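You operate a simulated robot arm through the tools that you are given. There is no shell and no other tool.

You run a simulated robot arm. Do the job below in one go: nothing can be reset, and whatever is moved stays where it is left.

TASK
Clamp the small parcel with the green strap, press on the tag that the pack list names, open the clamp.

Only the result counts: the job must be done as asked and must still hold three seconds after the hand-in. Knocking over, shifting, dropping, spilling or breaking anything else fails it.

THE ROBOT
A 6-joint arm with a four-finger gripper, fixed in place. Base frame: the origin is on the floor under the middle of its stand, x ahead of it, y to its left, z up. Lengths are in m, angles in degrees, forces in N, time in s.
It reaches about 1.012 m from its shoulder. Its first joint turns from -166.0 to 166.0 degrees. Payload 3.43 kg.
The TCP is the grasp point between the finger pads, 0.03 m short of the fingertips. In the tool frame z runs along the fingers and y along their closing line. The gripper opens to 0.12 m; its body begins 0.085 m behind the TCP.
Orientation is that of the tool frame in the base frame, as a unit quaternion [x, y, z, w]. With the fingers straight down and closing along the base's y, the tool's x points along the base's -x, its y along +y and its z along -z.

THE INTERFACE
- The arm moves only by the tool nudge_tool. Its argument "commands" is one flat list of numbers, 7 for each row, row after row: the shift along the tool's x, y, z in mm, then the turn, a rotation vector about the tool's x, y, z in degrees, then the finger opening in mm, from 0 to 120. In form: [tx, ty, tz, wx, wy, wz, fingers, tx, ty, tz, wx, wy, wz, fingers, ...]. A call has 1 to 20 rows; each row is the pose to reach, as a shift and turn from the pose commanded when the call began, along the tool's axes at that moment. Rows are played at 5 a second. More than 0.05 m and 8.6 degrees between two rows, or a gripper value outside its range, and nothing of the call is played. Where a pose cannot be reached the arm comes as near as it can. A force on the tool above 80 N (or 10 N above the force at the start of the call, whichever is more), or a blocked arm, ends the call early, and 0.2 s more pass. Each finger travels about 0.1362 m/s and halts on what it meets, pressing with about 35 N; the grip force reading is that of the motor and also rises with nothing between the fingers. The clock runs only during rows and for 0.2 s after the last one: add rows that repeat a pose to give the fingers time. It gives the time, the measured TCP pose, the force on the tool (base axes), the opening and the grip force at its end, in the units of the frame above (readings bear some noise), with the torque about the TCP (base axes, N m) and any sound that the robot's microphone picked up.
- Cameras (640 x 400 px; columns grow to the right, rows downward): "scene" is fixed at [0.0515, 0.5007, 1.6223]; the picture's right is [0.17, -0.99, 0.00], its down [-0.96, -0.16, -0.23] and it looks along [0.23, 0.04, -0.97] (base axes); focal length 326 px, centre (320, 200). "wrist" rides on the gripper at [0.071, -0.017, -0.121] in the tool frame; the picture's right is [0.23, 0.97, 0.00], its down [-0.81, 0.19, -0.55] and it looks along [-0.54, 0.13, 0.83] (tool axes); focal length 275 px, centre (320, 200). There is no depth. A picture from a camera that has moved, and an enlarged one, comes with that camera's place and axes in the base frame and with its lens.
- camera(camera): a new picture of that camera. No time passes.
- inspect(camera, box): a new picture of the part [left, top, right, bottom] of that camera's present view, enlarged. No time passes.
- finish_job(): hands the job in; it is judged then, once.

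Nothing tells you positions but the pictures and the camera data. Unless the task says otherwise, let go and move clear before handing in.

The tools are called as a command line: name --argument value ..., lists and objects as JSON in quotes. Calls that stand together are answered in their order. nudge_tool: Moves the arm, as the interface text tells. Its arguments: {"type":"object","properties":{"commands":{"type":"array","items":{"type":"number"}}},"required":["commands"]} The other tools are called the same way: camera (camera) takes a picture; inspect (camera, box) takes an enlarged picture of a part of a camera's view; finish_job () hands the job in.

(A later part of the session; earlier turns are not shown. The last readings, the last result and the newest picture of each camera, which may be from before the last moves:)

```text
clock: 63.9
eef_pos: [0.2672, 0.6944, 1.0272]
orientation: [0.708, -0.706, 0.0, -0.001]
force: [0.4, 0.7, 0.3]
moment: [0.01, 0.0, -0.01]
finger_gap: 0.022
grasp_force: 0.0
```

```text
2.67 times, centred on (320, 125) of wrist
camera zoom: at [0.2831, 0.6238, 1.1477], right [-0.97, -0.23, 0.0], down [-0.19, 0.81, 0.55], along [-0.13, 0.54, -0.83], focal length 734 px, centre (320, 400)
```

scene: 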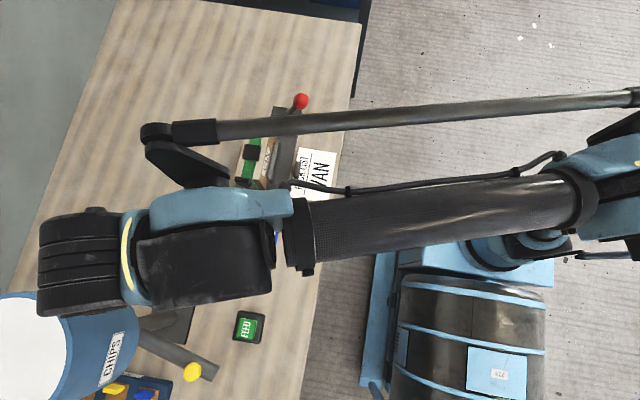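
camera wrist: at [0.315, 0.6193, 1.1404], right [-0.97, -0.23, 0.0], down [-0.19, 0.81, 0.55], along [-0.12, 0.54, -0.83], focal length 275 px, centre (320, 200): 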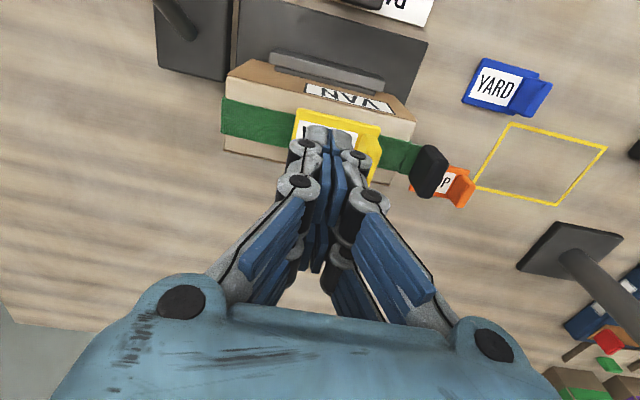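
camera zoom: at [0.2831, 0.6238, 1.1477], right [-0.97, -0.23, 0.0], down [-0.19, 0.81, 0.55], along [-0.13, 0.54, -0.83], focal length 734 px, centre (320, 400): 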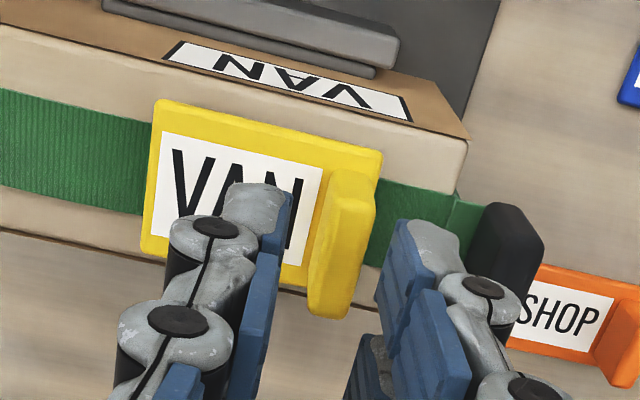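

nudge_tool --commands '[2, 2.5, 12, 0, 0, 0, 22, 2, 2.5, 24, 0, 0, 0, 22, 2, 2.5, 33, 0, 0, 0, 22, 2, 2.5, 33, 0, 0, 0, 22]'

inspect --camera "wrist" --box '[220, 50, 420, 200]'

```text
clock: 64.9
eef_pos: [0.2658, 0.6921, 0.9942]
orientation: [-0.707, 0.707, 0.0, 0.001]
force: [0.3, -0.5, -0.5]
moment: [0.01, 0.0, -0.02]
finger_gap: 0.0218
grasp_force: 0.1
```

```text
2.67 times, centred on (320, 125) of wrist
camera zoom: at [0.2812, 0.6214, 1.1146], right [-0.97, -0.23, 0.0], down [-0.19, 0.81, 0.55], along [-0.13, 0.54, -0.83], focal length 734 px, centre (320, 400)
```

zoom: 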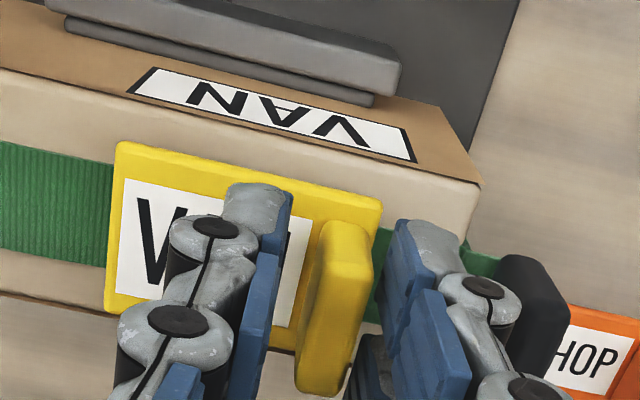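

Closing on the fin and reading the side force.

nudge_tool --commands '[0, 0, 0, 0, 0, 0, 16, 0, 0, 0, 0, 0, 0, 12, 0, 0, 0, 0, 0, 0, 8, 0, 0, 0, 0, 0, 0, 0, 0, 0, 0, 0, 0, 0, 0]'

nudge_tool --commands '[0, -1, 0, 0, 0, 0, 0, 0, -1, 0, 0, 0, 0, 0]'

nudge_tool --commands '[0, -1, 0, 0, 0, 0, 0, 0, -1, 0, 0, 0, 0, 0]'

inspect --camera "wrist" --box '[220, 50, 420, 200]'

```text
clock: 66.1
eef_pos: [0.2642, 0.6924, 0.9942]
orientation: [-0.707, 0.707, 0.0, 0.001]
force: [0.5, -0.5, -0.6]
moment: [0.01, 0.01, 0.05]
finger_gap: 0.0098
grasp_force: 34.9
```

```text
clock: 66.7
eef_pos: [0.2646, 0.6922, 0.995]
orientation: [-0.707, 0.707, 0.001, 0.001]
force: [-2.3, -1.7, 5.5]
moment: [-0.05, 0.02, -0.03]
finger_gap: 0.0098
grasp_force: 35.4
```

```text
clock: 67.3
eef_pos: [0.2671, 0.6928, 0.9951]
orientation: [-0.707, 0.708, 0.0, 0.001]
force: [0.0, -0.8, 0.9]
moment: [0.03, 0.0, 0.07]
finger_gap: 0.0098
grasp_force: 35.3
```

```text
2.67 times, centred on (320, 125) of wrist
camera zoom: at [0.2825, 0.6221, 1.1145], right [-0.97, -0.23, 0.0], down [-0.19, 0.81, 0.55], along [-0.13, 0.54, -0.83], focal length 734 px, centre (320, 400)
```

zoom: 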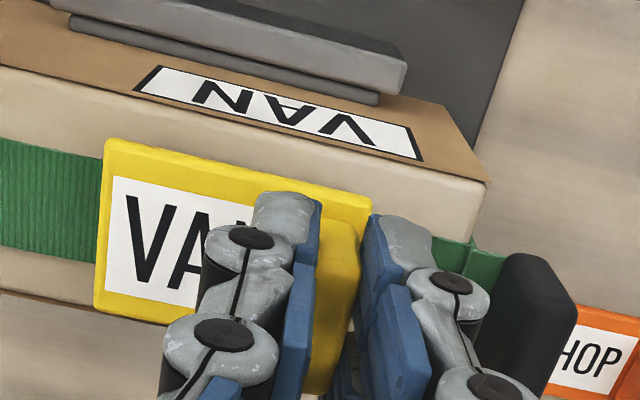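

The tag moved freely with the grip, so it isn't fixed yet. I'll lift it off again and look closely at the pad and strap to be sure where and how it should be pressed.

nudge_tool --commands '[0, 0, -10, 0, 0, 0, 0, 0, 0, -30, 0, 0, 0, 0, -15, 0, -60, 0, 0, 0, 0, -35, 0, -90, 0, 0, 0, 0, -55, 0, -100, 0, 0, 0, 0, -55, 0, -100, 0, 0, 0, 0]'

camera --camera "wrist"

inspect --camera "wrist" --box '[200, 0, 410, 120]'

inspect --camera "scene" --box '[190, 80, 330, 200]'

```text
clock: 68.7
eef_pos: [0.2642, 0.7468, 1.092]
orientation: [0.707, -0.707, 0.0, -0.001]
force: [0.3, 0.1, 0.0]
moment: [0.0, 0.01, 0.03]
finger_gap: 0.01
grasp_force: 35.1
```

```text
taken
camera wrist: at [0.281, 0.676, 1.2125], right [-0.97, -0.23, 0.0], down [-0.19, 0.81, 0.55], along [-0.13, 0.54, -0.83], focal length 275 px, centre (320, 200)
```

wrist: 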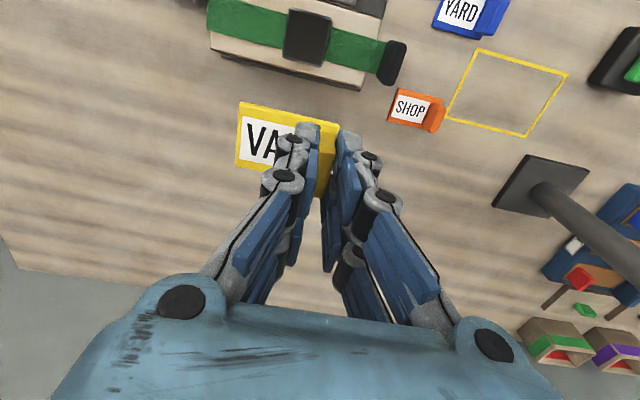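

```text
3.05 times, centred on (305, 60) of wrist
camera zoom: at [0.281, 0.676, 1.2125], right [-0.97, -0.23, 0.0], down [-0.19, 0.81, 0.55], along [-0.13, 0.54, -0.83], focal length 839 px, centre (366, 627)
```

zoom: 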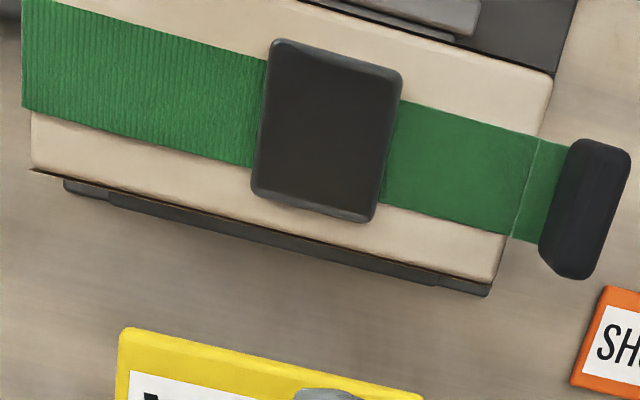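

```text
3.33 times, centred on (260, 140) of scene
camera zoom: at [0.0515, 0.5007, 1.6223], right [0.17, -0.99, 0.0], down [-0.96, -0.16, -0.23], along [0.23, 0.04, -0.97], focal length 1087 px, centre (520, 400)
```

zoom: 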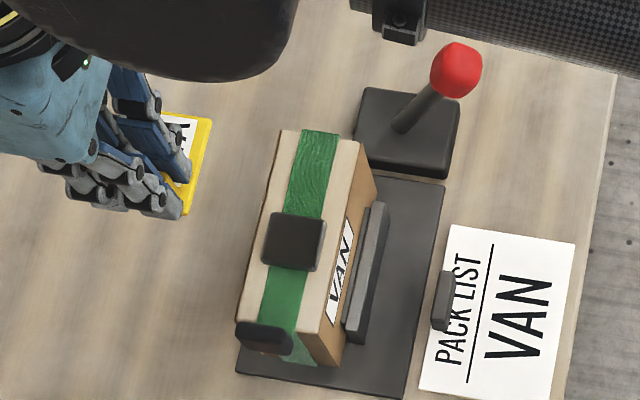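

The pad looks like a plain block on the strap. Other parcels across the bench may show how a tag is worn, so with the tag held I'll go look at them from a safe distance.

nudge_tool --commands '[40, 0, -20, 0, 0, 0, 0, 80, 0, -40, 0, 0, 0, 0, 120, 0, -60, 0, 0, 0, 0, 160, 0, -80, 0, 0, 0, 0, 200, 20, -90, 0, 0, 0, 0, 240, 50, -100, 0, 0, 0, 0, 270, 85, -100, 0, 0, 0, 0, 290, 125, -100, 0, 0, 0, 0, 300, 165, -100, 0, 0, 0, 0, 300, 205, -100, 0, 0, 0, 0, 300, 245, -100, 0, 0, 0, 0, 300, 285, -100, 0, 0, 0, 0, 300, 325, -100, 0, 0, 0, 0, 300, 365, -100, 0, 0, -4, 0, 300, 405, -100, 0, 0, -8, 0, 300, 445, -100, 0, 0, -12, 0, 300, 485, -100, 0, 0, -16, 0, 300, 525, -100, 0, 0, -20, 0, 300, 565, -100, 0, 0, -25, 0, 300, 605, -100, 0, 0, -30, 0]'

camera --camera "wrist"

```text
refused: row 6 steps farther than a row can; nothing moved
```

```text
taken
camera wrist: at [0.281, 0.676, 1.2125], right [-0.97, -0.23, 0.0], down [-0.19, 0.81, 0.55], along [-0.13, 0.54, -0.83], focal length 275 px, centre (320, 200)
```

wrist: 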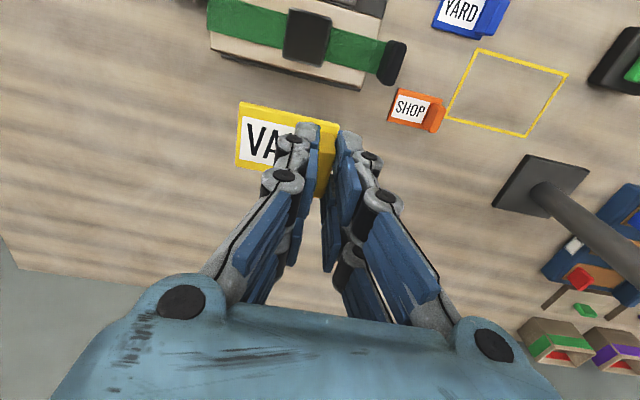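

One row was too long; same path with shorter steps.

nudge_tool --commands '[35, 0, -20, 0, 0, 0, 0, 70, 0, -40, 0, 0, 0, 0, 105, 0, -60, 0, 0, 0, 0, 140, 0, -80, 0, 0, 0, 0, 175, 10, -90, 0, 0, 0, 0, 205, 40, -100, 0, 0, 0, 0, 230, 75, -100, 0, 0, 0, 0, 255, 110, -100, 0, 0, 0, 0, 275, 150, -100, 0, 0, 0, 0, 290, 190, -100, 0, 0, 0, 0, 300, 230, -100, 0, 0, 0, 0, 300, 275, -100, 0, 0, 0, 0, 300, 320, -100, 0, 0, 0, 0, 300, 365, -100, 0, 0, -4, 0, 300, 405, -100, 0, 0, -8, 0, 300, 445, -100, 0, 0, -12, 0, 300, 485, -100, 0, 0, -16, 0, 300, 525, -100, 0, 0, -20, 0, 300, 565, -100, 0, 0, -25, 0, 300, 605, -100, 0, 0, -30, 0]'

camera --camera "wrist"

camera --camera "scene"

```text
clock: 72.9
eef_pos: [-0.3403, 0.448, 1.1897]
orientation: [0.866, -0.499, 0.001, -0.002]
force: [-1.0, -0.3, 0.0]
moment: [0.02, -0.08, -0.01]
finger_gap: 0.0096
grasp_force: 35.0
```

```text
taken
camera wrist: at [-0.2912, 0.3953, 1.3097], right [-0.73, -0.69, 0.0], down [-0.57, 0.6, 0.55], along [-0.38, 0.4, -0.83], focal length 275 px, centre (320, 200)
```

wrist: 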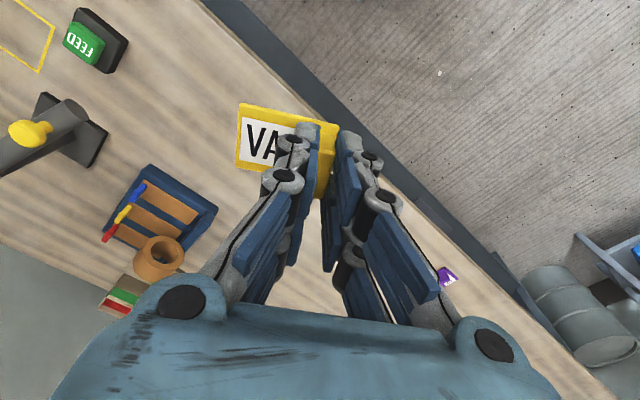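

```text
taken
```

scene: 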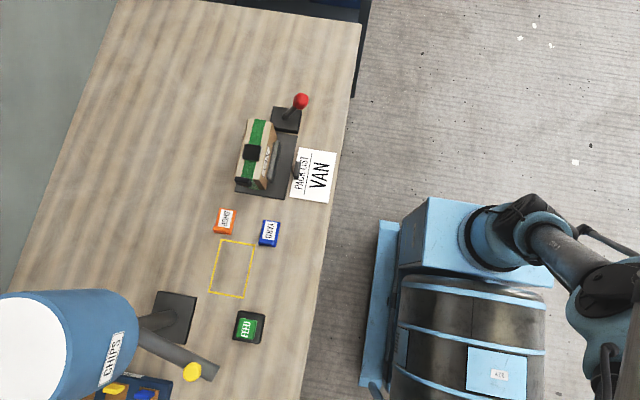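

Undoing the yaw and tilting to bring the stacked parcels into view beside the fingers.

nudge_tool --commands '[0, 0, 0, 0, 0, 7.5, 0, 0, 0, 0, 0, 0, 15, 0, 0, 0, 0, 0, 0, 20, 0]'

nudge_tool --commands '[0, 0, 0, 0, -7.5, 0, 0, 0, 0, 0, 0, -15, 0, 0, 0, 0, 0, 0, -22, 0, 0]'

camera --camera "wrist"

```text
clock: 73.7
eef_pos: [-0.3385, 0.4474, 1.1919]
orientation: [0.766, -0.643, 0.0, -0.002]
force: [0.5, -1.1, 0.3]
moment: [-0.01, 0.0, -0.02]
finger_gap: 0.0099
grasp_force: 34.0
```

```text
clock: 74.5
eef_pos: [-0.3393, 0.4464, 1.1919]
orientation: [0.752, -0.631, -0.147, -0.125]
force: [-0.5, -0.2, -0.9]
moment: [-0.03, -0.02, 0.02]
finger_gap: 0.01
grasp_force: 35.0
```

```text
taken
camera wrist: at [-0.3035, 0.3406, 1.2766], right [-0.92, -0.38, -0.09], down [-0.28, 0.5, 0.82], along [-0.27, 0.78, -0.57], focal length 275 px, centre (320, 200)
```

wrist: 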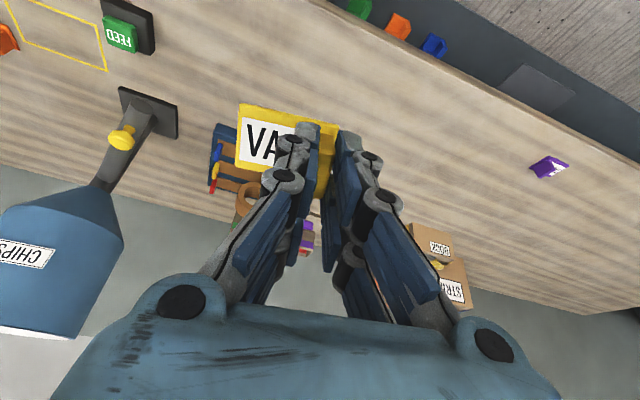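

inspect --camera "wrist" --box '[395, 210, 495, 320]'

inspect --camera "wrist" --box '[520, 140, 600, 190]'

inspect --camera "wrist" --box '[200, 100, 340, 260]'

```text
3.64 times, centred on (445, 265) of wrist
camera zoom: at [-0.3035, 0.3406, 1.2766], right [-0.92, -0.38, -0.09], down [-0.28, 0.5, 0.82], along [-0.27, 0.78, -0.57], focal length 1001 px, centre (-134, -36)
```

zoom: 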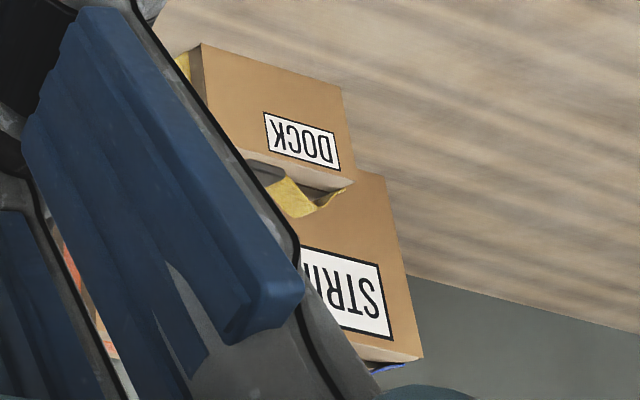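

```text
8.00 times, centred on (560, 165) of wrist
camera zoom: at [-0.3035, 0.3406, 1.2766], right [-0.92, -0.38, -0.09], down [-0.28, 0.5, 0.82], along [-0.27, 0.78, -0.57], focal length 2202 px, centre (-1600, 480)
```

zoom: 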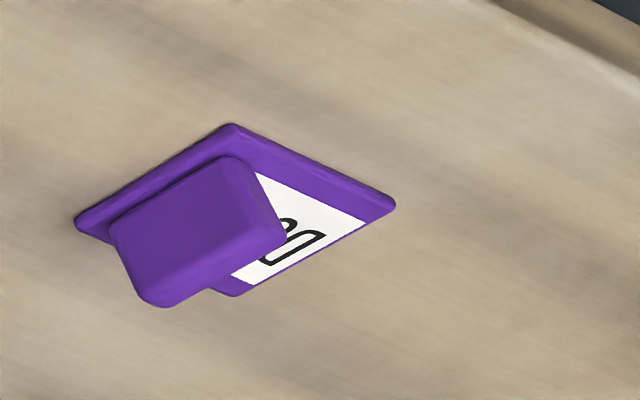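

```text
2.50 times, centred on (270, 180) of wrist
camera zoom: at [-0.3035, 0.3406, 1.2766], right [-0.92, -0.38, -0.09], down [-0.28, 0.5, 0.82], along [-0.27, 0.78, -0.57], focal length 688 px, centre (445, 250)
```

zoom: 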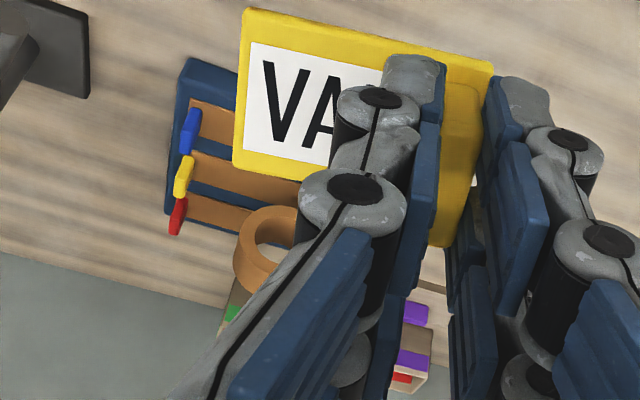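

A DOCK parcel with the same black pad and textured strap section is partly hidden by the fingers. Shifting sideways for a clear look at it.

nudge_tool --commands '[0, -40, 0, 0, 0, 0, 0, 0, -80, 0, 0, 0, 0, 0, 0, -120, 0, 0, 0, 0, 0, 0, -160, 0, 0, 0, 0, 0, 0, -200, 0, 0, 0, 0, 0, 0, -200, 0, 0, 0, 0, 0]'

camera --camera "wrist"

inspect --camera "wrist" --box '[430, 200, 560, 320]'

```text
clock: 75.9
eef_pos: [-0.1428, 0.4821, 1.1929]
orientation: [0.752, -0.631, -0.146, -0.123]
force: [-0.7, 0.4, -1.0]
moment: [0.0, -0.02, 0.02]
finger_gap: 0.01
grasp_force: 35.2
```

```text
taken
camera wrist: at [-0.1076, 0.3756, 1.2772], right [-0.92, -0.38, -0.09], down [-0.28, 0.5, 0.82], along [-0.27, 0.78, -0.57], focal length 275 px, centre (320, 200)
```

wrist: 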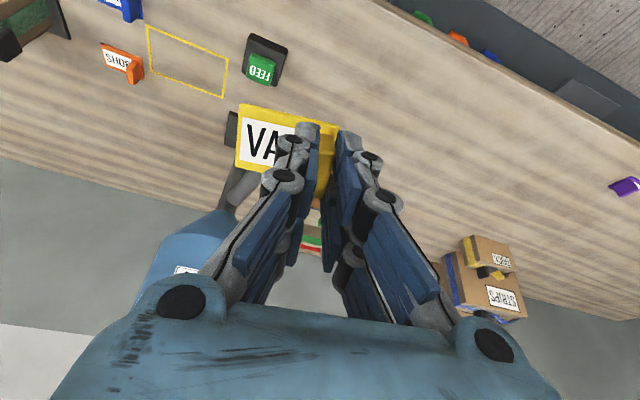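

```text
3.33 times, centred on (495, 260) of wrist
camera zoom: at [-0.1076, 0.3756, 1.2772], right [-0.92, -0.38, -0.09], down [-0.28, 0.5, 0.82], along [-0.27, 0.78, -0.57], focal length 918 px, centre (-263, 0)
```

zoom: 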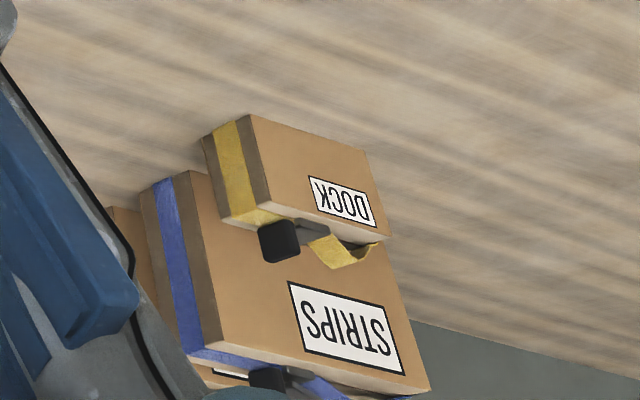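

All parcels carry the same buckle/end-piece strap hardware, so I need to look at the whole parcel in the clamp, including its +x end, before pressing again. Levelling the tool and travelling back.

nudge_tool --commands '[0, 0, 0, 0, 7.5, 0, 0, 0, 0, 0, 0, 15, 0, 0, 0, 0, 0, 0, 22, 0, 0]'

nudge_tool --commands '[0, 0, 0, 0, 0, 5, 0, 0, 0, 0, 0, 0, 10, 0]'

nudge_tool --commands '[0, -44, 0, 0, 0, 0, 0, 0, -88, 0, 0, 0, 0, 0, 0, -132, 0, 0, 0, 0, 0, 0, -176, 0, 0, 0, 0, 0, 0, -220, 0, 0, 0, 0, 0, 0, -264, 0, 0, 0, 0, 0, 0, -308, 0, 0, 0, 0, 0, 0, -352, 0, 0, 0, 0, 0, 0, -396, 0, 0, 0, 0, 0, 0, -440, 0, 0, 0, 0, 0, 0, -484, 0, 0, 0, 0, 0, 0, -528, 0, 0, 0, 0, 0, 0, -572, 0, 0, 0, 0, 0, 0, -616, 0, 0, 0, 0, 0, -15, -655, 20, 0, 0, 0, 0, -30, -690, 40, 0, 0, 0, 0, -60, -700, 60, 0, 0, 0, 0, -90, -700, 80, 0, 0, 0, 0, -110, -700, 100, 0, 0, 0, 0, -110, -700, 100, 0, 0, 0, 0]'

camera --camera "wrist"

camera --camera "scene"

```text
clock: 76.7
eef_pos: [-0.1423, 0.4808, 1.1921]
orientation: [0.767, -0.642, 0.0, -0.001]
force: [-0.2, -1.1, 1.1]
moment: [0.03, 0.02, -0.03]
finger_gap: 0.0098
grasp_force: 35.0
```

```text
clock: 77.3
eef_pos: [-0.1414, 0.4831, 1.1927]
orientation: [-0.707, 0.707, 0.0, 0.002]
force: [0.4, 0.3, 0.8]
moment: [-0.02, 0.0, -0.01]
finger_gap: 0.0097
grasp_force: 34.6
```

```text
clock: 81.5
eef_pos: [0.5574, 0.5909, 1.0906]
orientation: [0.707, -0.707, -0.001, -0.001]
force: [-0.2, 0.4, -0.4]
moment: [0.01, 0.02, -0.03]
finger_gap: 0.01
grasp_force: 35.2
```

```text
taken
camera wrist: at [0.5738, 0.5208, 1.2113], right [-0.97, -0.23, 0.0], down [-0.19, 0.81, 0.55], along [-0.13, 0.54, -0.83], focal length 275 px, centre (320, 200)
```

wrist: 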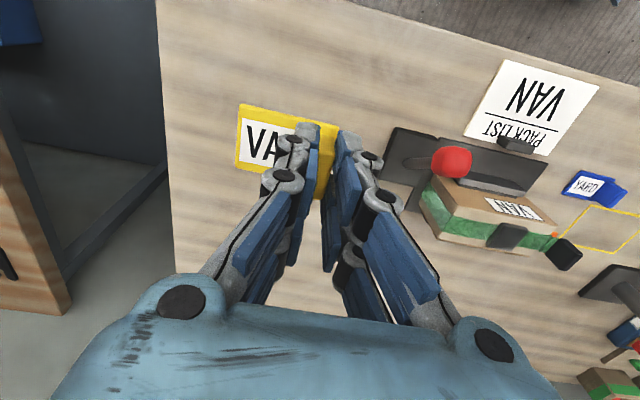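

```text
taken
```

scene: 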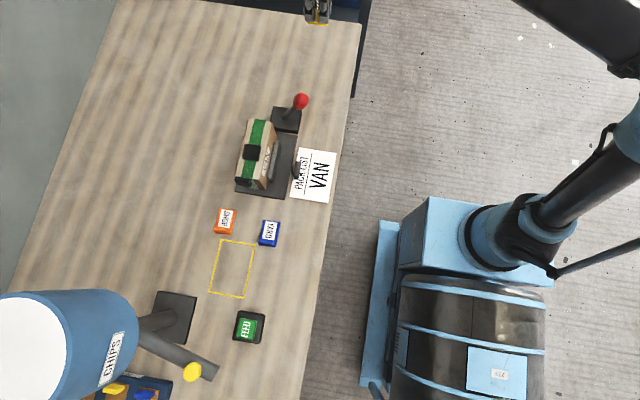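

inspect --camera "wrist" --box '[405, 120, 605, 285]'

inspect --camera "wrist" --box '[410, 165, 520, 255]'

inspect --camera "wrist" --box '[480, 180, 600, 280]'

```text
2.42 times, centred on (505, 202) of wrist
camera zoom: at [0.5738, 0.5208, 1.2113], right [-0.97, -0.23, 0.0], down [-0.19, 0.81, 0.55], along [-0.13, 0.54, -0.83], focal length 667 px, centre (-128, 194)
```

zoom: 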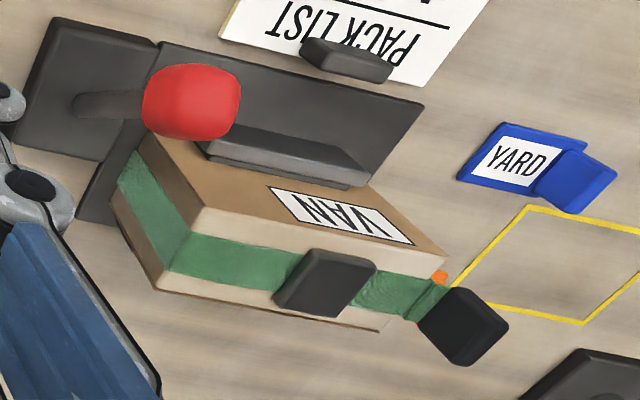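

```text
4.44 times, centred on (465, 210) of wrist
camera zoom: at [0.5738, 0.5208, 1.2113], right [-0.97, -0.23, 0.0], down [-0.19, 0.81, 0.55], along [-0.13, 0.54, -0.83], focal length 1224 px, centre (-324, 156)
```

zoom: 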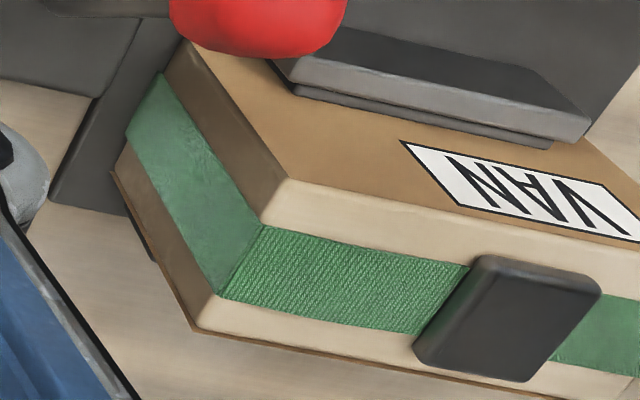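

```text
4.00 times, centred on (540, 230) of wrist
camera zoom: at [0.5738, 0.5208, 1.2113], right [-0.97, -0.23, 0.0], down [-0.19, 0.81, 0.55], along [-0.13, 0.54, -0.83], focal length 1101 px, centre (-560, 80)
```

zoom: 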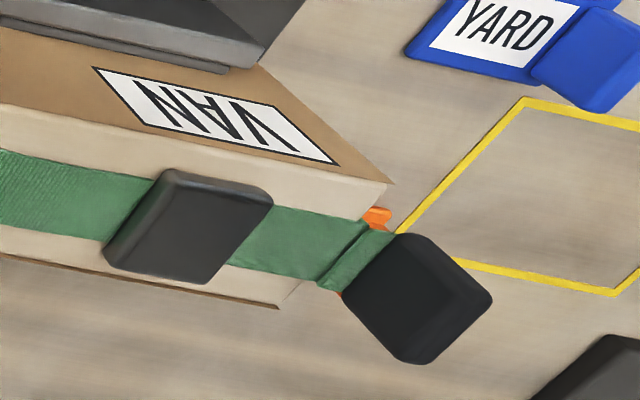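

The strap simply wraps the parcel; the raised black square on top is the only seat-like feature, same as on the other parcels. I'll go back, re-seat the tag exactly on that pad, and press longer without overloading.

nudge_tool --commands '[-25, 0, 0, 0, 0, 0, 0, -50, 0, 0, 0, 0, 0, 0, -75, 10, 0, 0, 0, 0, 0, -100, 30, 0, 0, 0, 0, 0, -101, 70, 0, 0, 0, 0, 0, -101, 110, 0, 0, 0, 0, 0, -101, 150, 0, 0, 0, 0, 0, -101, 190, 0, 0, 0, 0, 0, -101, 230, 0, 0, 0, 0, 0, -101, 270, 0, 0, 0, 0, 0, -101, 290, 20, 0, 0, 0, 0, -101, 290, 40, 0, 0, 0, 0, -101, 290, 60, 0, 0, 0, 0, -101, 290, 60, 0, 0, 0, 0]'

inspect --camera "wrist" --box '[190, 30, 410, 180]'

```text
clock: 84.5
eef_pos: [0.2694, 0.6938, 1.0349]
orientation: [0.707, -0.707, 0.0, -0.002]
force: [0.0, 0.1, 0.4]
moment: [0.0, 0.02, -0.01]
finger_gap: 0.0097
grasp_force: 34.9
```

```text
2.67 times, centred on (300, 105) of wrist
camera zoom: at [0.2852, 0.6224, 1.1556], right [-0.97, -0.23, 0.0], down [-0.19, 0.81, 0.55], along [-0.13, 0.54, -0.83], focal length 734 px, centre (373, 453)
```

zoom: 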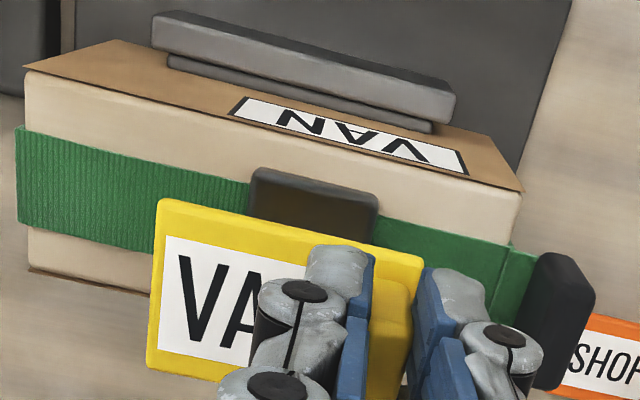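

Fine-adjusting by about 2 mm and lowering to light contact.

nudge_tool --commands '[1, 2, 15, 0, 0, 0, 0, 1, 2, 30, 0, 0, 0, 0, 1, 2, 38, 0, 0, 0, 0, 1, 2, 40, 0, 0, 0, 0, 1, 2, 41, 0, 0, 0, 0]'

nudge_tool --commands '[0, 0, 0.5, 0, 0, 0, 0, 0, 0, 1, 0, 0, 0, 0]'

```text
clock: 85.7
eef_pos: [0.2679, 0.6926, 0.9939]
orientation: [0.708, -0.706, -0.001, -0.002]
force: [-0.8, 3.6, 13.5]
moment: [0.27, -0.09, 0.06]
finger_gap: 0.0098
grasp_force: 35.1
```

```text
clock: 86.3
eef_pos: [0.2669, 0.6908, 0.9931]
orientation: [-0.707, 0.707, 0.001, 0.002]
force: [1.2, 5.0, 35.3]
moment: [0.3, -0.24, 0.02]
finger_gap: 0.0097
grasp_force: 34.8
```

35 N with the tag held in the grip; holding for two seconds to see if it takes.

nudge_tool --commands '[0, 0, 0.5, 0, 0, 0, 0, 0, 0, 0.5, 0, 0, 0, 0, 0, 0, 0.5, 0, 0, 0, 0, 0, 0, 0.5, 0, 0, 0, 0, 0, 0, 0.5, 0, 0, 0, 0, 0, 0, 0.5, 0, 0, 0, 0, 0, 0, 0.5, 0, 0, 0, 0, 0, 0, 0.5, 0, 0, 0, 0, 0, 0, 0.5, 0, 0, 0, 0, 0, 0, 0.5, 0, 0, 0, 0]'

inspect --camera "wrist" --box '[190, 30, 410, 180]'

```text
clock: 88.5
eef_pos: [0.2655, 0.6912, 0.992]
orientation: [0.707, -0.707, -0.001, -0.002]
force: [-0.6, -1.1, 28.4]
moment: [-0.07, -0.09, -0.02]
finger_gap: 0.0098
grasp_force: 35.5
```

```text
2.67 times, centred on (300, 105) of wrist
camera zoom: at [0.2822, 0.6204, 1.1123], right [-0.97, -0.23, 0.0], down [-0.19, 0.81, 0.55], along [-0.13, 0.54, -0.83], focal length 734 px, centre (373, 453)
```

zoom: 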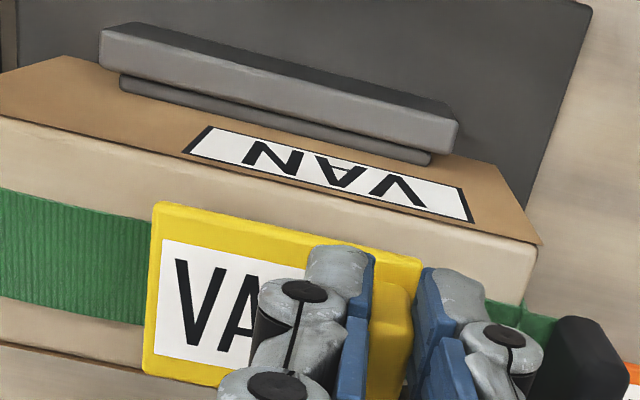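

Raising 2–3 mm gently while still gripping tells whether it is attached.

nudge_tool --commands '[0, 0, -1, 0, 0, 0, 0, 0, 0, -2, 0, 0, 0, 0]'

nudge_tool --commands '[0, 0, -1, 0, 0, 0, 0, 0, 0, -1.5, 0, 0, 0, 0]'

inspect --camera "wrist" --box '[190, 30, 410, 180]'

```text
clock: 89.1
eef_pos: [0.2676, 0.6916, 0.9921]
orientation: [0.708, -0.707, 0.0, -0.001]
force: [0.8, -1.1, 1.4]
moment: [-0.05, 0.0, -0.01]
finger_gap: 0.0099
grasp_force: 35.2
```

```text
clock: 89.7
eef_pos: [0.2665, 0.6925, 0.9957]
orientation: [-0.707, 0.707, 0.0, 0.001]
force: [0.1, -0.7, -1.1]
moment: [0.0, -0.03, 0.03]
finger_gap: 0.0097
grasp_force: 35.3
```

```text
2.67 times, centred on (300, 105) of wrist
camera zoom: at [0.2825, 0.6212, 1.1145], right [-0.97, -0.23, 0.0], down [-0.19, 0.81, 0.55], along [-0.13, 0.54, -0.83], focal length 734 px, centre (373, 453)
```

zoom: 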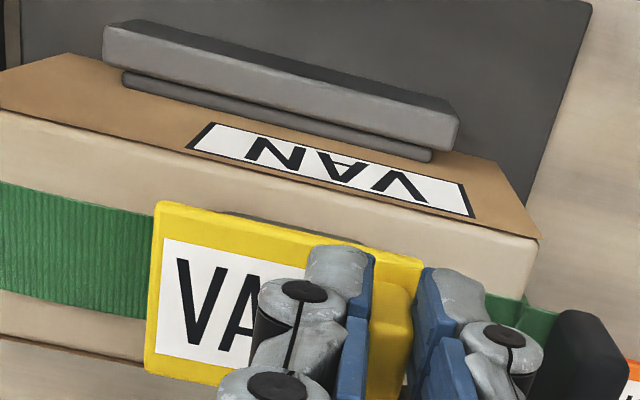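

It is not attached there. Looking at the dimensions again: the textured strap section on the +x side of the buckle is ~65 mm long – just right for the 58 mm tag plate, which would also be fully supported under the fin – so that flat strap area is the better seat. I'll move the tag over it and check.

nudge_tool --commands '[0, 0, -15, 0, 0, 0, 0, 0, 0, -35, 0, 0, 0, 0, 0, -25, -40, 0, 0, 0, 0, 0, -52, -40, 0, 0, 0, 0, 0, -52, -40, 0, 0, 0, 0]'

camera --camera "wrist"

inspect --camera "wrist" --box '[220, 20, 440, 180]'

```text
clock: 90.9
eef_pos: [0.3198, 0.6923, 1.0359]
orientation: [0.707, -0.707, 0.0, -0.001]
force: [0.1, 0.6, 0.2]
moment: [-0.02, -0.06, 0.03]
finger_gap: 0.0099
grasp_force: 34.6
```

```text
taken
camera wrist: at [0.3348, 0.6209, 1.1552], right [-0.97, -0.23, 0.0], down [-0.19, 0.81, 0.55], along [-0.13, 0.54, -0.83], focal length 275 px, centre (320, 200)
```

wrist: 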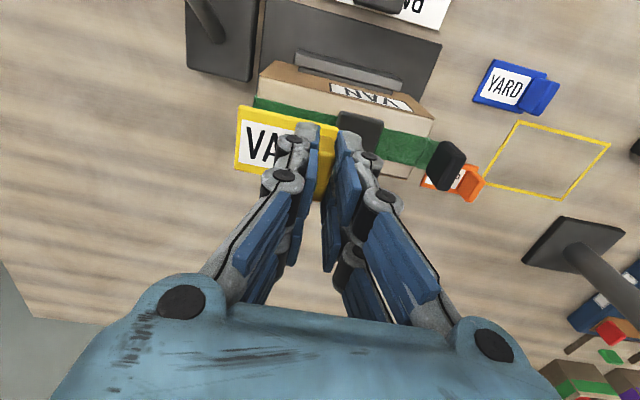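

```text
2.50 times, centred on (330, 100) of wrist
camera zoom: at [0.3348, 0.6209, 1.1552], right [-0.97, -0.23, 0.0], down [-0.19, 0.81, 0.55], along [-0.13, 0.54, -0.83], focal length 688 px, centre (295, 450)
```

zoom: 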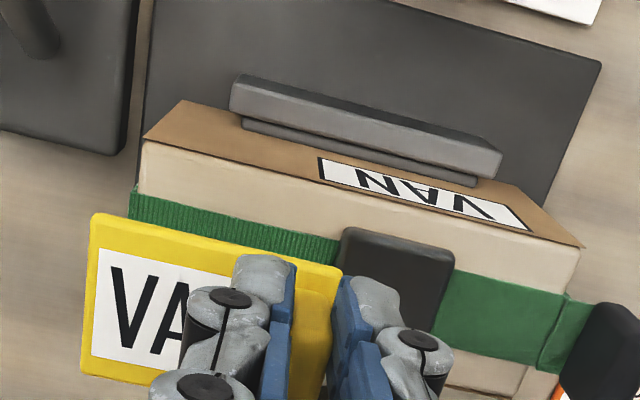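

The plate fits between buckle and edge with ~4 mm margins on both sides. Lowering onto the strap.

nudge_tool --commands '[1, 0, 15, 0, 0, 0, 0, 1, 0, 30, 0, 0, 0, 0, 1, 0, 40, 0, 0, 0, 0, 1, 0, 44, 0, 0, 0, 0, 1, 0, 46, 0, 0, 0, 0]'

nudge_tool --commands '[0, 0, 1, 0, 0, 0, 0, 0, 0, 2, 0, 0, 0, 0, 0, 0, 3, 0, 0, 0, 0]'

inspect --camera "wrist" --box '[220, 20, 440, 180]'

```text
clock: 92.1
eef_pos: [0.3183, 0.6908, 0.9894]
orientation: [-0.707, 0.707, 0.001, 0.001]
force: [0.1, 0.0, -0.3]
moment: [-0.02, -0.01, 0.03]
finger_gap: 0.0099
grasp_force: 35.3
```

```text
clock: 92.9
eef_pos: [0.3173, 0.6906, 0.9862]
orientation: [-0.707, 0.707, 0.0, 0.002]
force: [0.0, 0.2, 0.1]
moment: [0.01, -0.01, -0.01]
finger_gap: 0.0102
grasp_force: 35.4
```

```text
2.50 times, centred on (330, 100) of wrist
camera zoom: at [0.334, 0.6198, 1.1055], right [-0.97, -0.23, 0.0], down [-0.19, 0.81, 0.55], along [-0.13, 0.54, -0.83], focal length 688 px, centre (295, 450)
```

zoom: 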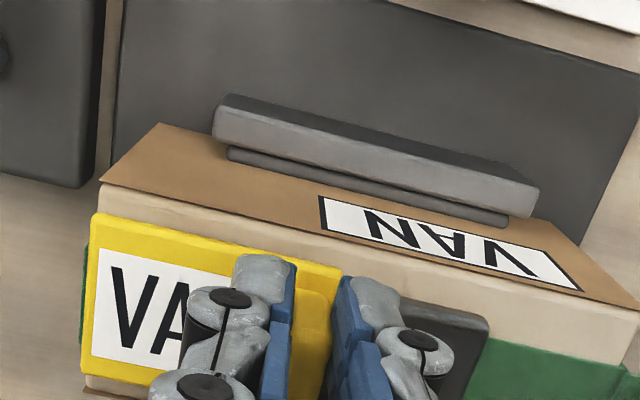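

nudge_tool --commands '[0, 0, 1, 0, 0, 0, 0, 0, 0, 2, 0, 0, 0, 0]'

nudge_tool --commands '[0, 0, 1, 0, 0, 0, 0, 0, 0, 2, 0, 0, 0, 0]'

```text
clock: 93.5
eef_pos: [0.3182, 0.6906, 0.9834]
orientation: [0.708, -0.707, 0.001, -0.002]
force: [2.3, 0.9, 3.5]
moment: [0.03, -0.09, -0.02]
finger_gap: 0.0102
grasp_force: 34.6
```

```text
clock: 94.1
eef_pos: [0.3168, 0.6908, 0.9831]
orientation: [0.708, -0.706, 0.0, -0.001]
force: [-5.5, 2.8, 20.2]
moment: [0.11, 0.1, 0.07]
finger_gap: 0.0096
grasp_force: 34.6
```

Contact on the strap. Pressing further in the grip, and holding.

nudge_tool --commands '[0, 0, 1, 0, 0, 0, 0, 0, 0, 1, 0, 0, 0, 0, 0, 0, 2, 0, 0, 0, 0, 0, 0, 2, 0, 0, 0, 0]'

inspect --camera "wrist" --box '[220, 20, 440, 180]'

```text
clock: 95.1
eef_pos: [0.318, 0.6906, 0.9809]
orientation: [0.707, -0.707, -0.001, -0.002]
force: [-14.0, 8.6, 32.8]
moment: [0.31, 0.34, 0.17]
finger_gap: 0.0097
grasp_force: 34.7
```

```text
2.50 times, centred on (330, 100) of wrist
camera zoom: at [0.3342, 0.6191, 1.101], right [-0.97, -0.23, 0.0], down [-0.19, 0.81, 0.55], along [-0.13, 0.54, -0.83], focal length 688 px, centre (295, 450)
```

zoom: 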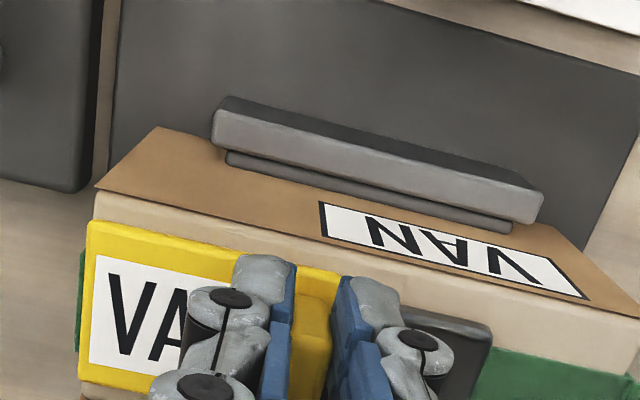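

Lateral reaction appeared this time. Unloading by small steps to see whether it holds.

nudge_tool --commands '[0, 0, -1, 0, 0, 0, 0, 0, 0, -2, 0, 0, 0, 0]'

nudge_tool --commands '[0, 0, -1, 0, 0, 0, 0, 0, 0, -2, 0, 0, 0, 0]'

inspect --camera "wrist" --box '[220, 20, 440, 180]'

```text
clock: 95.7
eef_pos: [0.3187, 0.69, 0.9813]
orientation: [-0.706, 0.708, 0.001, 0.001]
force: [-7.1, 0.5, -6.1]
moment: [-0.03, 0.37, 0.04]
finger_gap: 0.01
grasp_force: 35.3
```

```text
clock: 96.3
eef_pos: [0.3178, 0.6909, 0.9842]
orientation: [-0.707, 0.707, 0.0, 0.001]
force: [-0.5, 0.7, -0.9]
moment: [-0.02, 0.01, 0.0]
finger_gap: 0.0098
grasp_force: 34.7
```

```text
2.50 times, centred on (330, 100) of wrist
camera zoom: at [0.3349, 0.6195, 1.1035], right [-0.97, -0.23, 0.0], down [-0.19, 0.81, 0.55], along [-0.13, 0.54, -0.83], focal length 688 px, centre (295, 450)
```

zoom: 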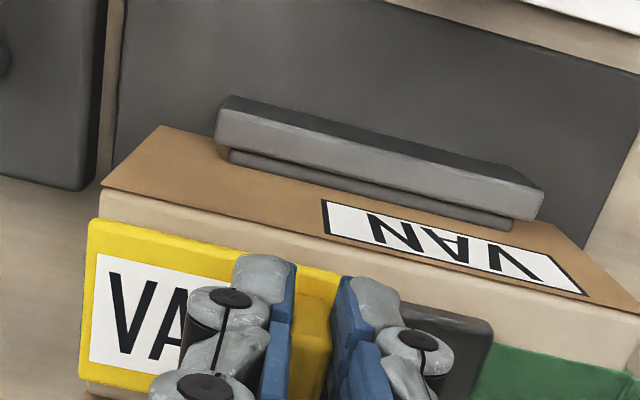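

There was a brief pull-back force. Raising slightly more to see if the tag stays or comes along.

nudge_tool --commands '[0, 0, -2, 0, 0, 0, 0, 0, 0, -4, 0, 0, 0, 0]'

inspect --camera "wrist" --box '[220, 20, 440, 180]'

inspect --camera "scene" --box '[225, 100, 315, 190]'

```text
clock: 96.9
eef_pos: [0.3165, 0.6907, 0.9872]
orientation: [-0.707, 0.707, 0.0, 0.0]
force: [-0.1, -0.4, 0.4]
moment: [0.04, 0.0, 0.0]
finger_gap: 0.01
grasp_force: 35.2
```

```text
2.50 times, centred on (330, 100) of wrist
camera zoom: at [0.334, 0.6196, 1.1077], right [-0.97, -0.23, 0.0], down [-0.19, 0.81, 0.55], along [-0.13, 0.54, -0.83], focal length 688 px, centre (295, 450)
```

zoom: 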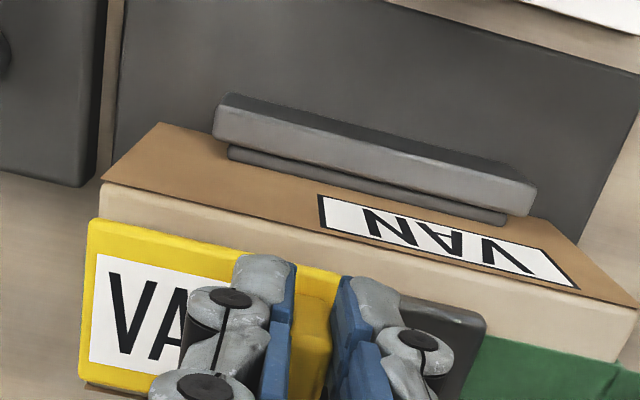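

```text
4.44 times, centred on (270, 145) of scene
camera zoom: at [0.0515, 0.5007, 1.6223], right [0.17, -0.99, 0.0], down [-0.96, -0.16, -0.23], along [0.23, 0.04, -0.97], focal length 1450 px, centre (542, 444)
```

zoom: 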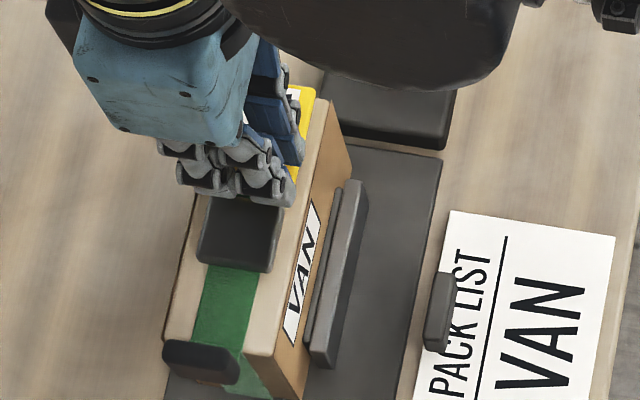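

The tag still comes along with the grip. I'll set it down on the strap, release, and press squarely on the plate with closed fingers, holding longer.

nudge_tool --commands '[0, 0, 2, 0, 0, 0, 0, 0, 0, 4, 0, 0, 0, 0, 0, 0, 5, 0, 0, 0, 0, 0, 0, 6, 0, 0, 0, 0]'

```text
clock: 97.9
eef_pos: [0.3186, 0.692, 0.9826]
orientation: [-0.707, 0.707, 0.0, 0.002]
force: [0.5, 0.1, 0.2]
moment: [0.04, 0.0, -0.01]
finger_gap: 0.0099
grasp_force: 35.2
```

nudge_tool --commands '[0, 0, 1, 0, 0, 0, 0, 0, 0, 1.5, 0, 0, 0, 0]'

```text
clock: 98.5
eef_pos: [0.3178, 0.6924, 0.9808]
orientation: [0.707, -0.707, 0.0, -0.002]
force: [0.7, -0.5, 7.8]
moment: [-0.07, -0.04, 0.01]
finger_gap: 0.0098
grasp_force: 35.4
```

Light contact (8 N). Releasing with a small opening and lifting straight up.

nudge_tool --commands '[0, 0, 0, 0, 0, 0, 12, 0, 0, 0, 0, 0, 0, 16, 0, 0, 0, 0, 0, 0, 24, 0, 0, 0, 0, 0, 0, 24, 0, 0, -15, 0, 0, 0, 24, 0, 0, -35, 0, 0, 0, 24, 0, 0, -60, 0, 0, 0, 24, 0, 0, -90, 0, 0, 0, 24, 0, 0, -90, 0, 0, 0, 0, 0, 0, -90, 0, 0, 0, 0]'

inspect --camera "wrist" --box '[220, 20, 440, 180]'

inspect --camera "scene" --box '[225, 100, 315, 190]'

```text
clock: 100.7
eef_pos: [0.3192, 0.6919, 1.0719]
orientation: [0.707, -0.707, 0.0, -0.001]
force: [-0.4, 0.6, 0.3]
moment: [0.01, 0.0, 0.04]
finger_gap: 0.0
grasp_force: 33.8
```

```text
2.50 times, centred on (330, 100) of wrist
camera zoom: at [0.3357, 0.6213, 1.1912], right [-0.97, -0.23, 0.0], down [-0.19, 0.81, 0.55], along [-0.13, 0.54, -0.83], focal length 688 px, centre (295, 450)
```

zoom: 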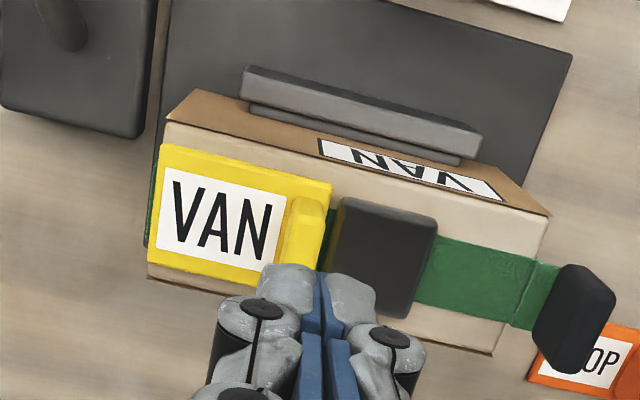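

```text
4.44 times, centred on (270, 145) of scene
camera zoom: at [0.0515, 0.5007, 1.6223], right [0.17, -0.99, 0.0], down [-0.96, -0.16, -0.23], along [0.23, 0.04, -0.97], focal length 1450 px, centre (542, 444)
```

zoom: 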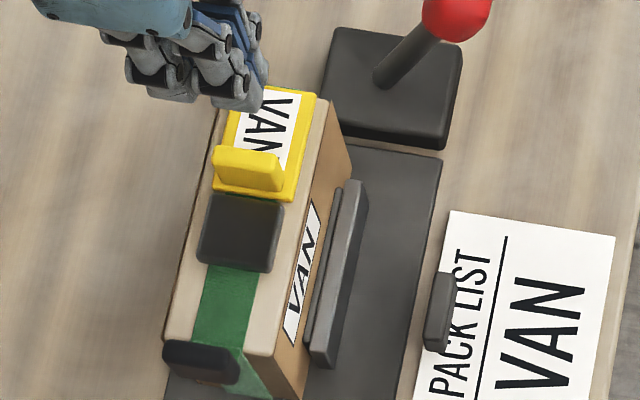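

The tag fits neatly between buckle and parcel edge. Now pressing on the label with closed fingers.

nudge_tool --commands '[0, -15, 0, 0, 0, 0, 0, 0, -29, 0, 0, 0, 0, 0, 0, -29, 30, 0, 0, 0, 0, 0, -29, 60, 0, 0, 0, 0, 0, -29, 80, 0, 0, 0, 0, 0, -29, 92, 0, 0, 0, 0, 0, -29, 96, 0, 0, 0, 0, 0, -29, 96, 0, 0, 0, 0]'

inspect --camera "wrist" --box '[220, 60, 440, 220]'

```text
clock: 102.5
eef_pos: [0.3453, 0.6916, 0.9746]
orientation: [-0.707, 0.707, 0.0, 0.001]
force: [-0.2, 0.1, -0.4]
moment: [0.02, -0.04, 0.03]
finger_gap: 0.0001
grasp_force: 33.4
```

```text
2.50 times, centred on (330, 140) of wrist
camera zoom: at [0.3624, 0.6208, 1.0943], right [-0.97, -0.23, 0.0], down [-0.19, 0.81, 0.55], along [-0.13, 0.54, -0.83], focal length 688 px, centre (295, 350)
```

zoom: 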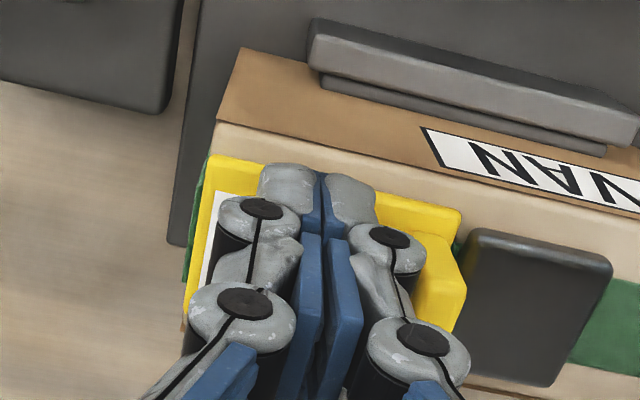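

nudge_tool --commands '[0, -2, 1, 0, 0, 0, 0, 0, -2, 2, 0, 0, 0, 0, 0, -2, 3, 0, 0, 0, 0]'

nudge_tool --commands '[0, 0, 1, 0, 0, 0, 0, 0, 0, 2, 0, 0, 0, 0]'

```text
clock: 103.3
eef_pos: [0.3482, 0.6907, 0.9725]
orientation: [0.707, -0.707, 0.0, -0.002]
force: [-1.6, 5.7, 20.1]
moment: [0.17, 0.09, -0.04]
finger_gap: 0.0061
grasp_force: 32.8
```

```text
clock: 103.9
eef_pos: [0.348, 0.6891, 0.9722]
orientation: [0.707, -0.707, -0.001, -0.002]
force: [-2.7, 10.6, 53.8]
moment: [0.31, 0.08, -0.05]
finger_gap: 0.0062
grasp_force: 33.6
```

54 N pressing on the plate. Holding for two seconds.

nudge_tool --commands '[0, 0, 0, 0, 0, 0, 0, 0, 0, 0, 0, 0, 0, 0, 0, 0, 0, 0, 0, 0, 0, 0, 0, 0, 0, 0, 0, 0, 0, 0, 0, 0, 0, 0, 0, 0, 0, 0, 0, 0, 0, 0, 0, 0, 0, 0, 0, 0, 0, 0, 0, 0, 0, 0, 0, 0, 0, 0, 0, 0, 0, 0, 0, 0, 0, 0, 0, 0, 0, 0]'

inspect --camera "wrist" --box '[220, 60, 440, 220]'

```text
clock: 106.1
eef_pos: [0.3491, 0.6896, 0.97]
orientation: [-0.707, 0.707, 0.001, 0.003]
force: [1.2, 12.1, 67.7]
moment: [0.34, 0.05, -0.05]
finger_gap: 0.0058
grasp_force: 33.0
```

```text
2.50 times, centred on (330, 140) of wrist
camera zoom: at [0.3647, 0.6186, 1.091], right [-0.97, -0.23, 0.0], down [-0.19, 0.81, 0.56], along [-0.13, 0.54, -0.83], focal length 688 px, centre (295, 350)
```

zoom: 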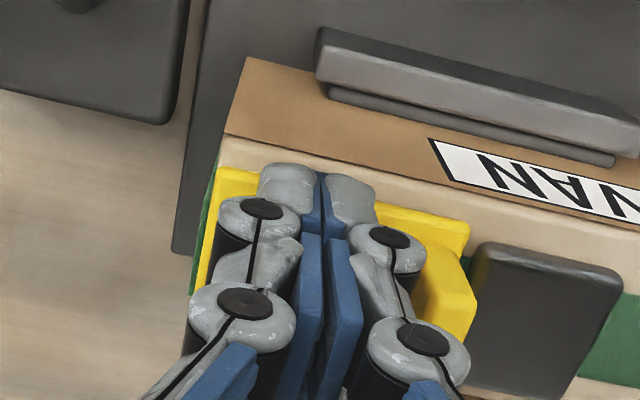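

Held at up to 68 N. Unloading and lifting, then I'll test whether the tag is fixed.

nudge_tool --commands '[0, 0, -2, 0, 0, 0, 0, 0, 0, -4, 0, 0, 0, 0, 0, 0, -15, 0, 0, 0, 0, 0, 0, -40, 0, 0, 0, 0, 0, 0, -80, 0, 0, 0, 0, 0, 15, -100, 0, 0, 0, 0, 0, 28, -100, 0, 0, 0, 24, 0, 28, -100, 0, 0, 0, 24]'

inspect --camera "wrist" --box '[220, 20, 440, 180]'

inspect --camera "scene" --box '[225, 100, 315, 190]'

```text
clock: 107.9
eef_pos: [0.3226, 0.691, 1.0697]
orientation: [-0.707, 0.707, 0.0, 0.001]
force: [0.2, -0.4, -0.6]
moment: [-0.02, -0.01, 0.01]
finger_gap: 0.024
grasp_force: 0.0
```

```text
2.50 times, centred on (330, 100) of wrist
camera zoom: at [0.3386, 0.6193, 1.1896], right [-0.97, -0.23, 0.0], down [-0.19, 0.81, 0.55], along [-0.13, 0.54, -0.83], focal length 688 px, centre (295, 450)
```

zoom: 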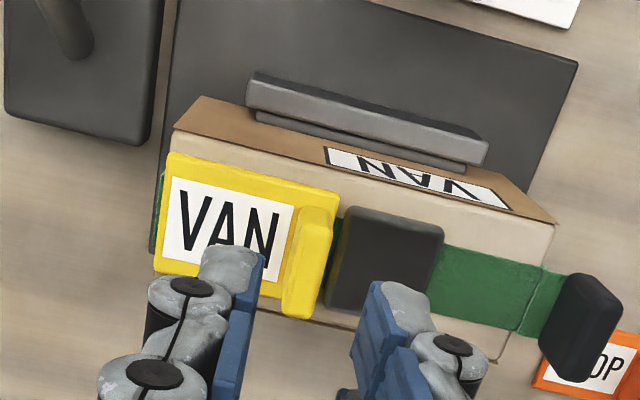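

```text
4.44 times, centred on (270, 145) of scene
camera zoom: at [0.0515, 0.5007, 1.6223], right [0.17, -0.99, 0.0], down [-0.96, -0.16, -0.23], along [0.23, 0.04, -0.97], focal length 1450 px, centre (542, 444)
```

zoom: 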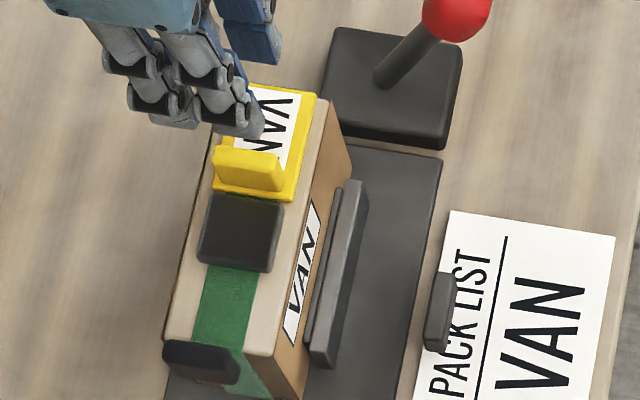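

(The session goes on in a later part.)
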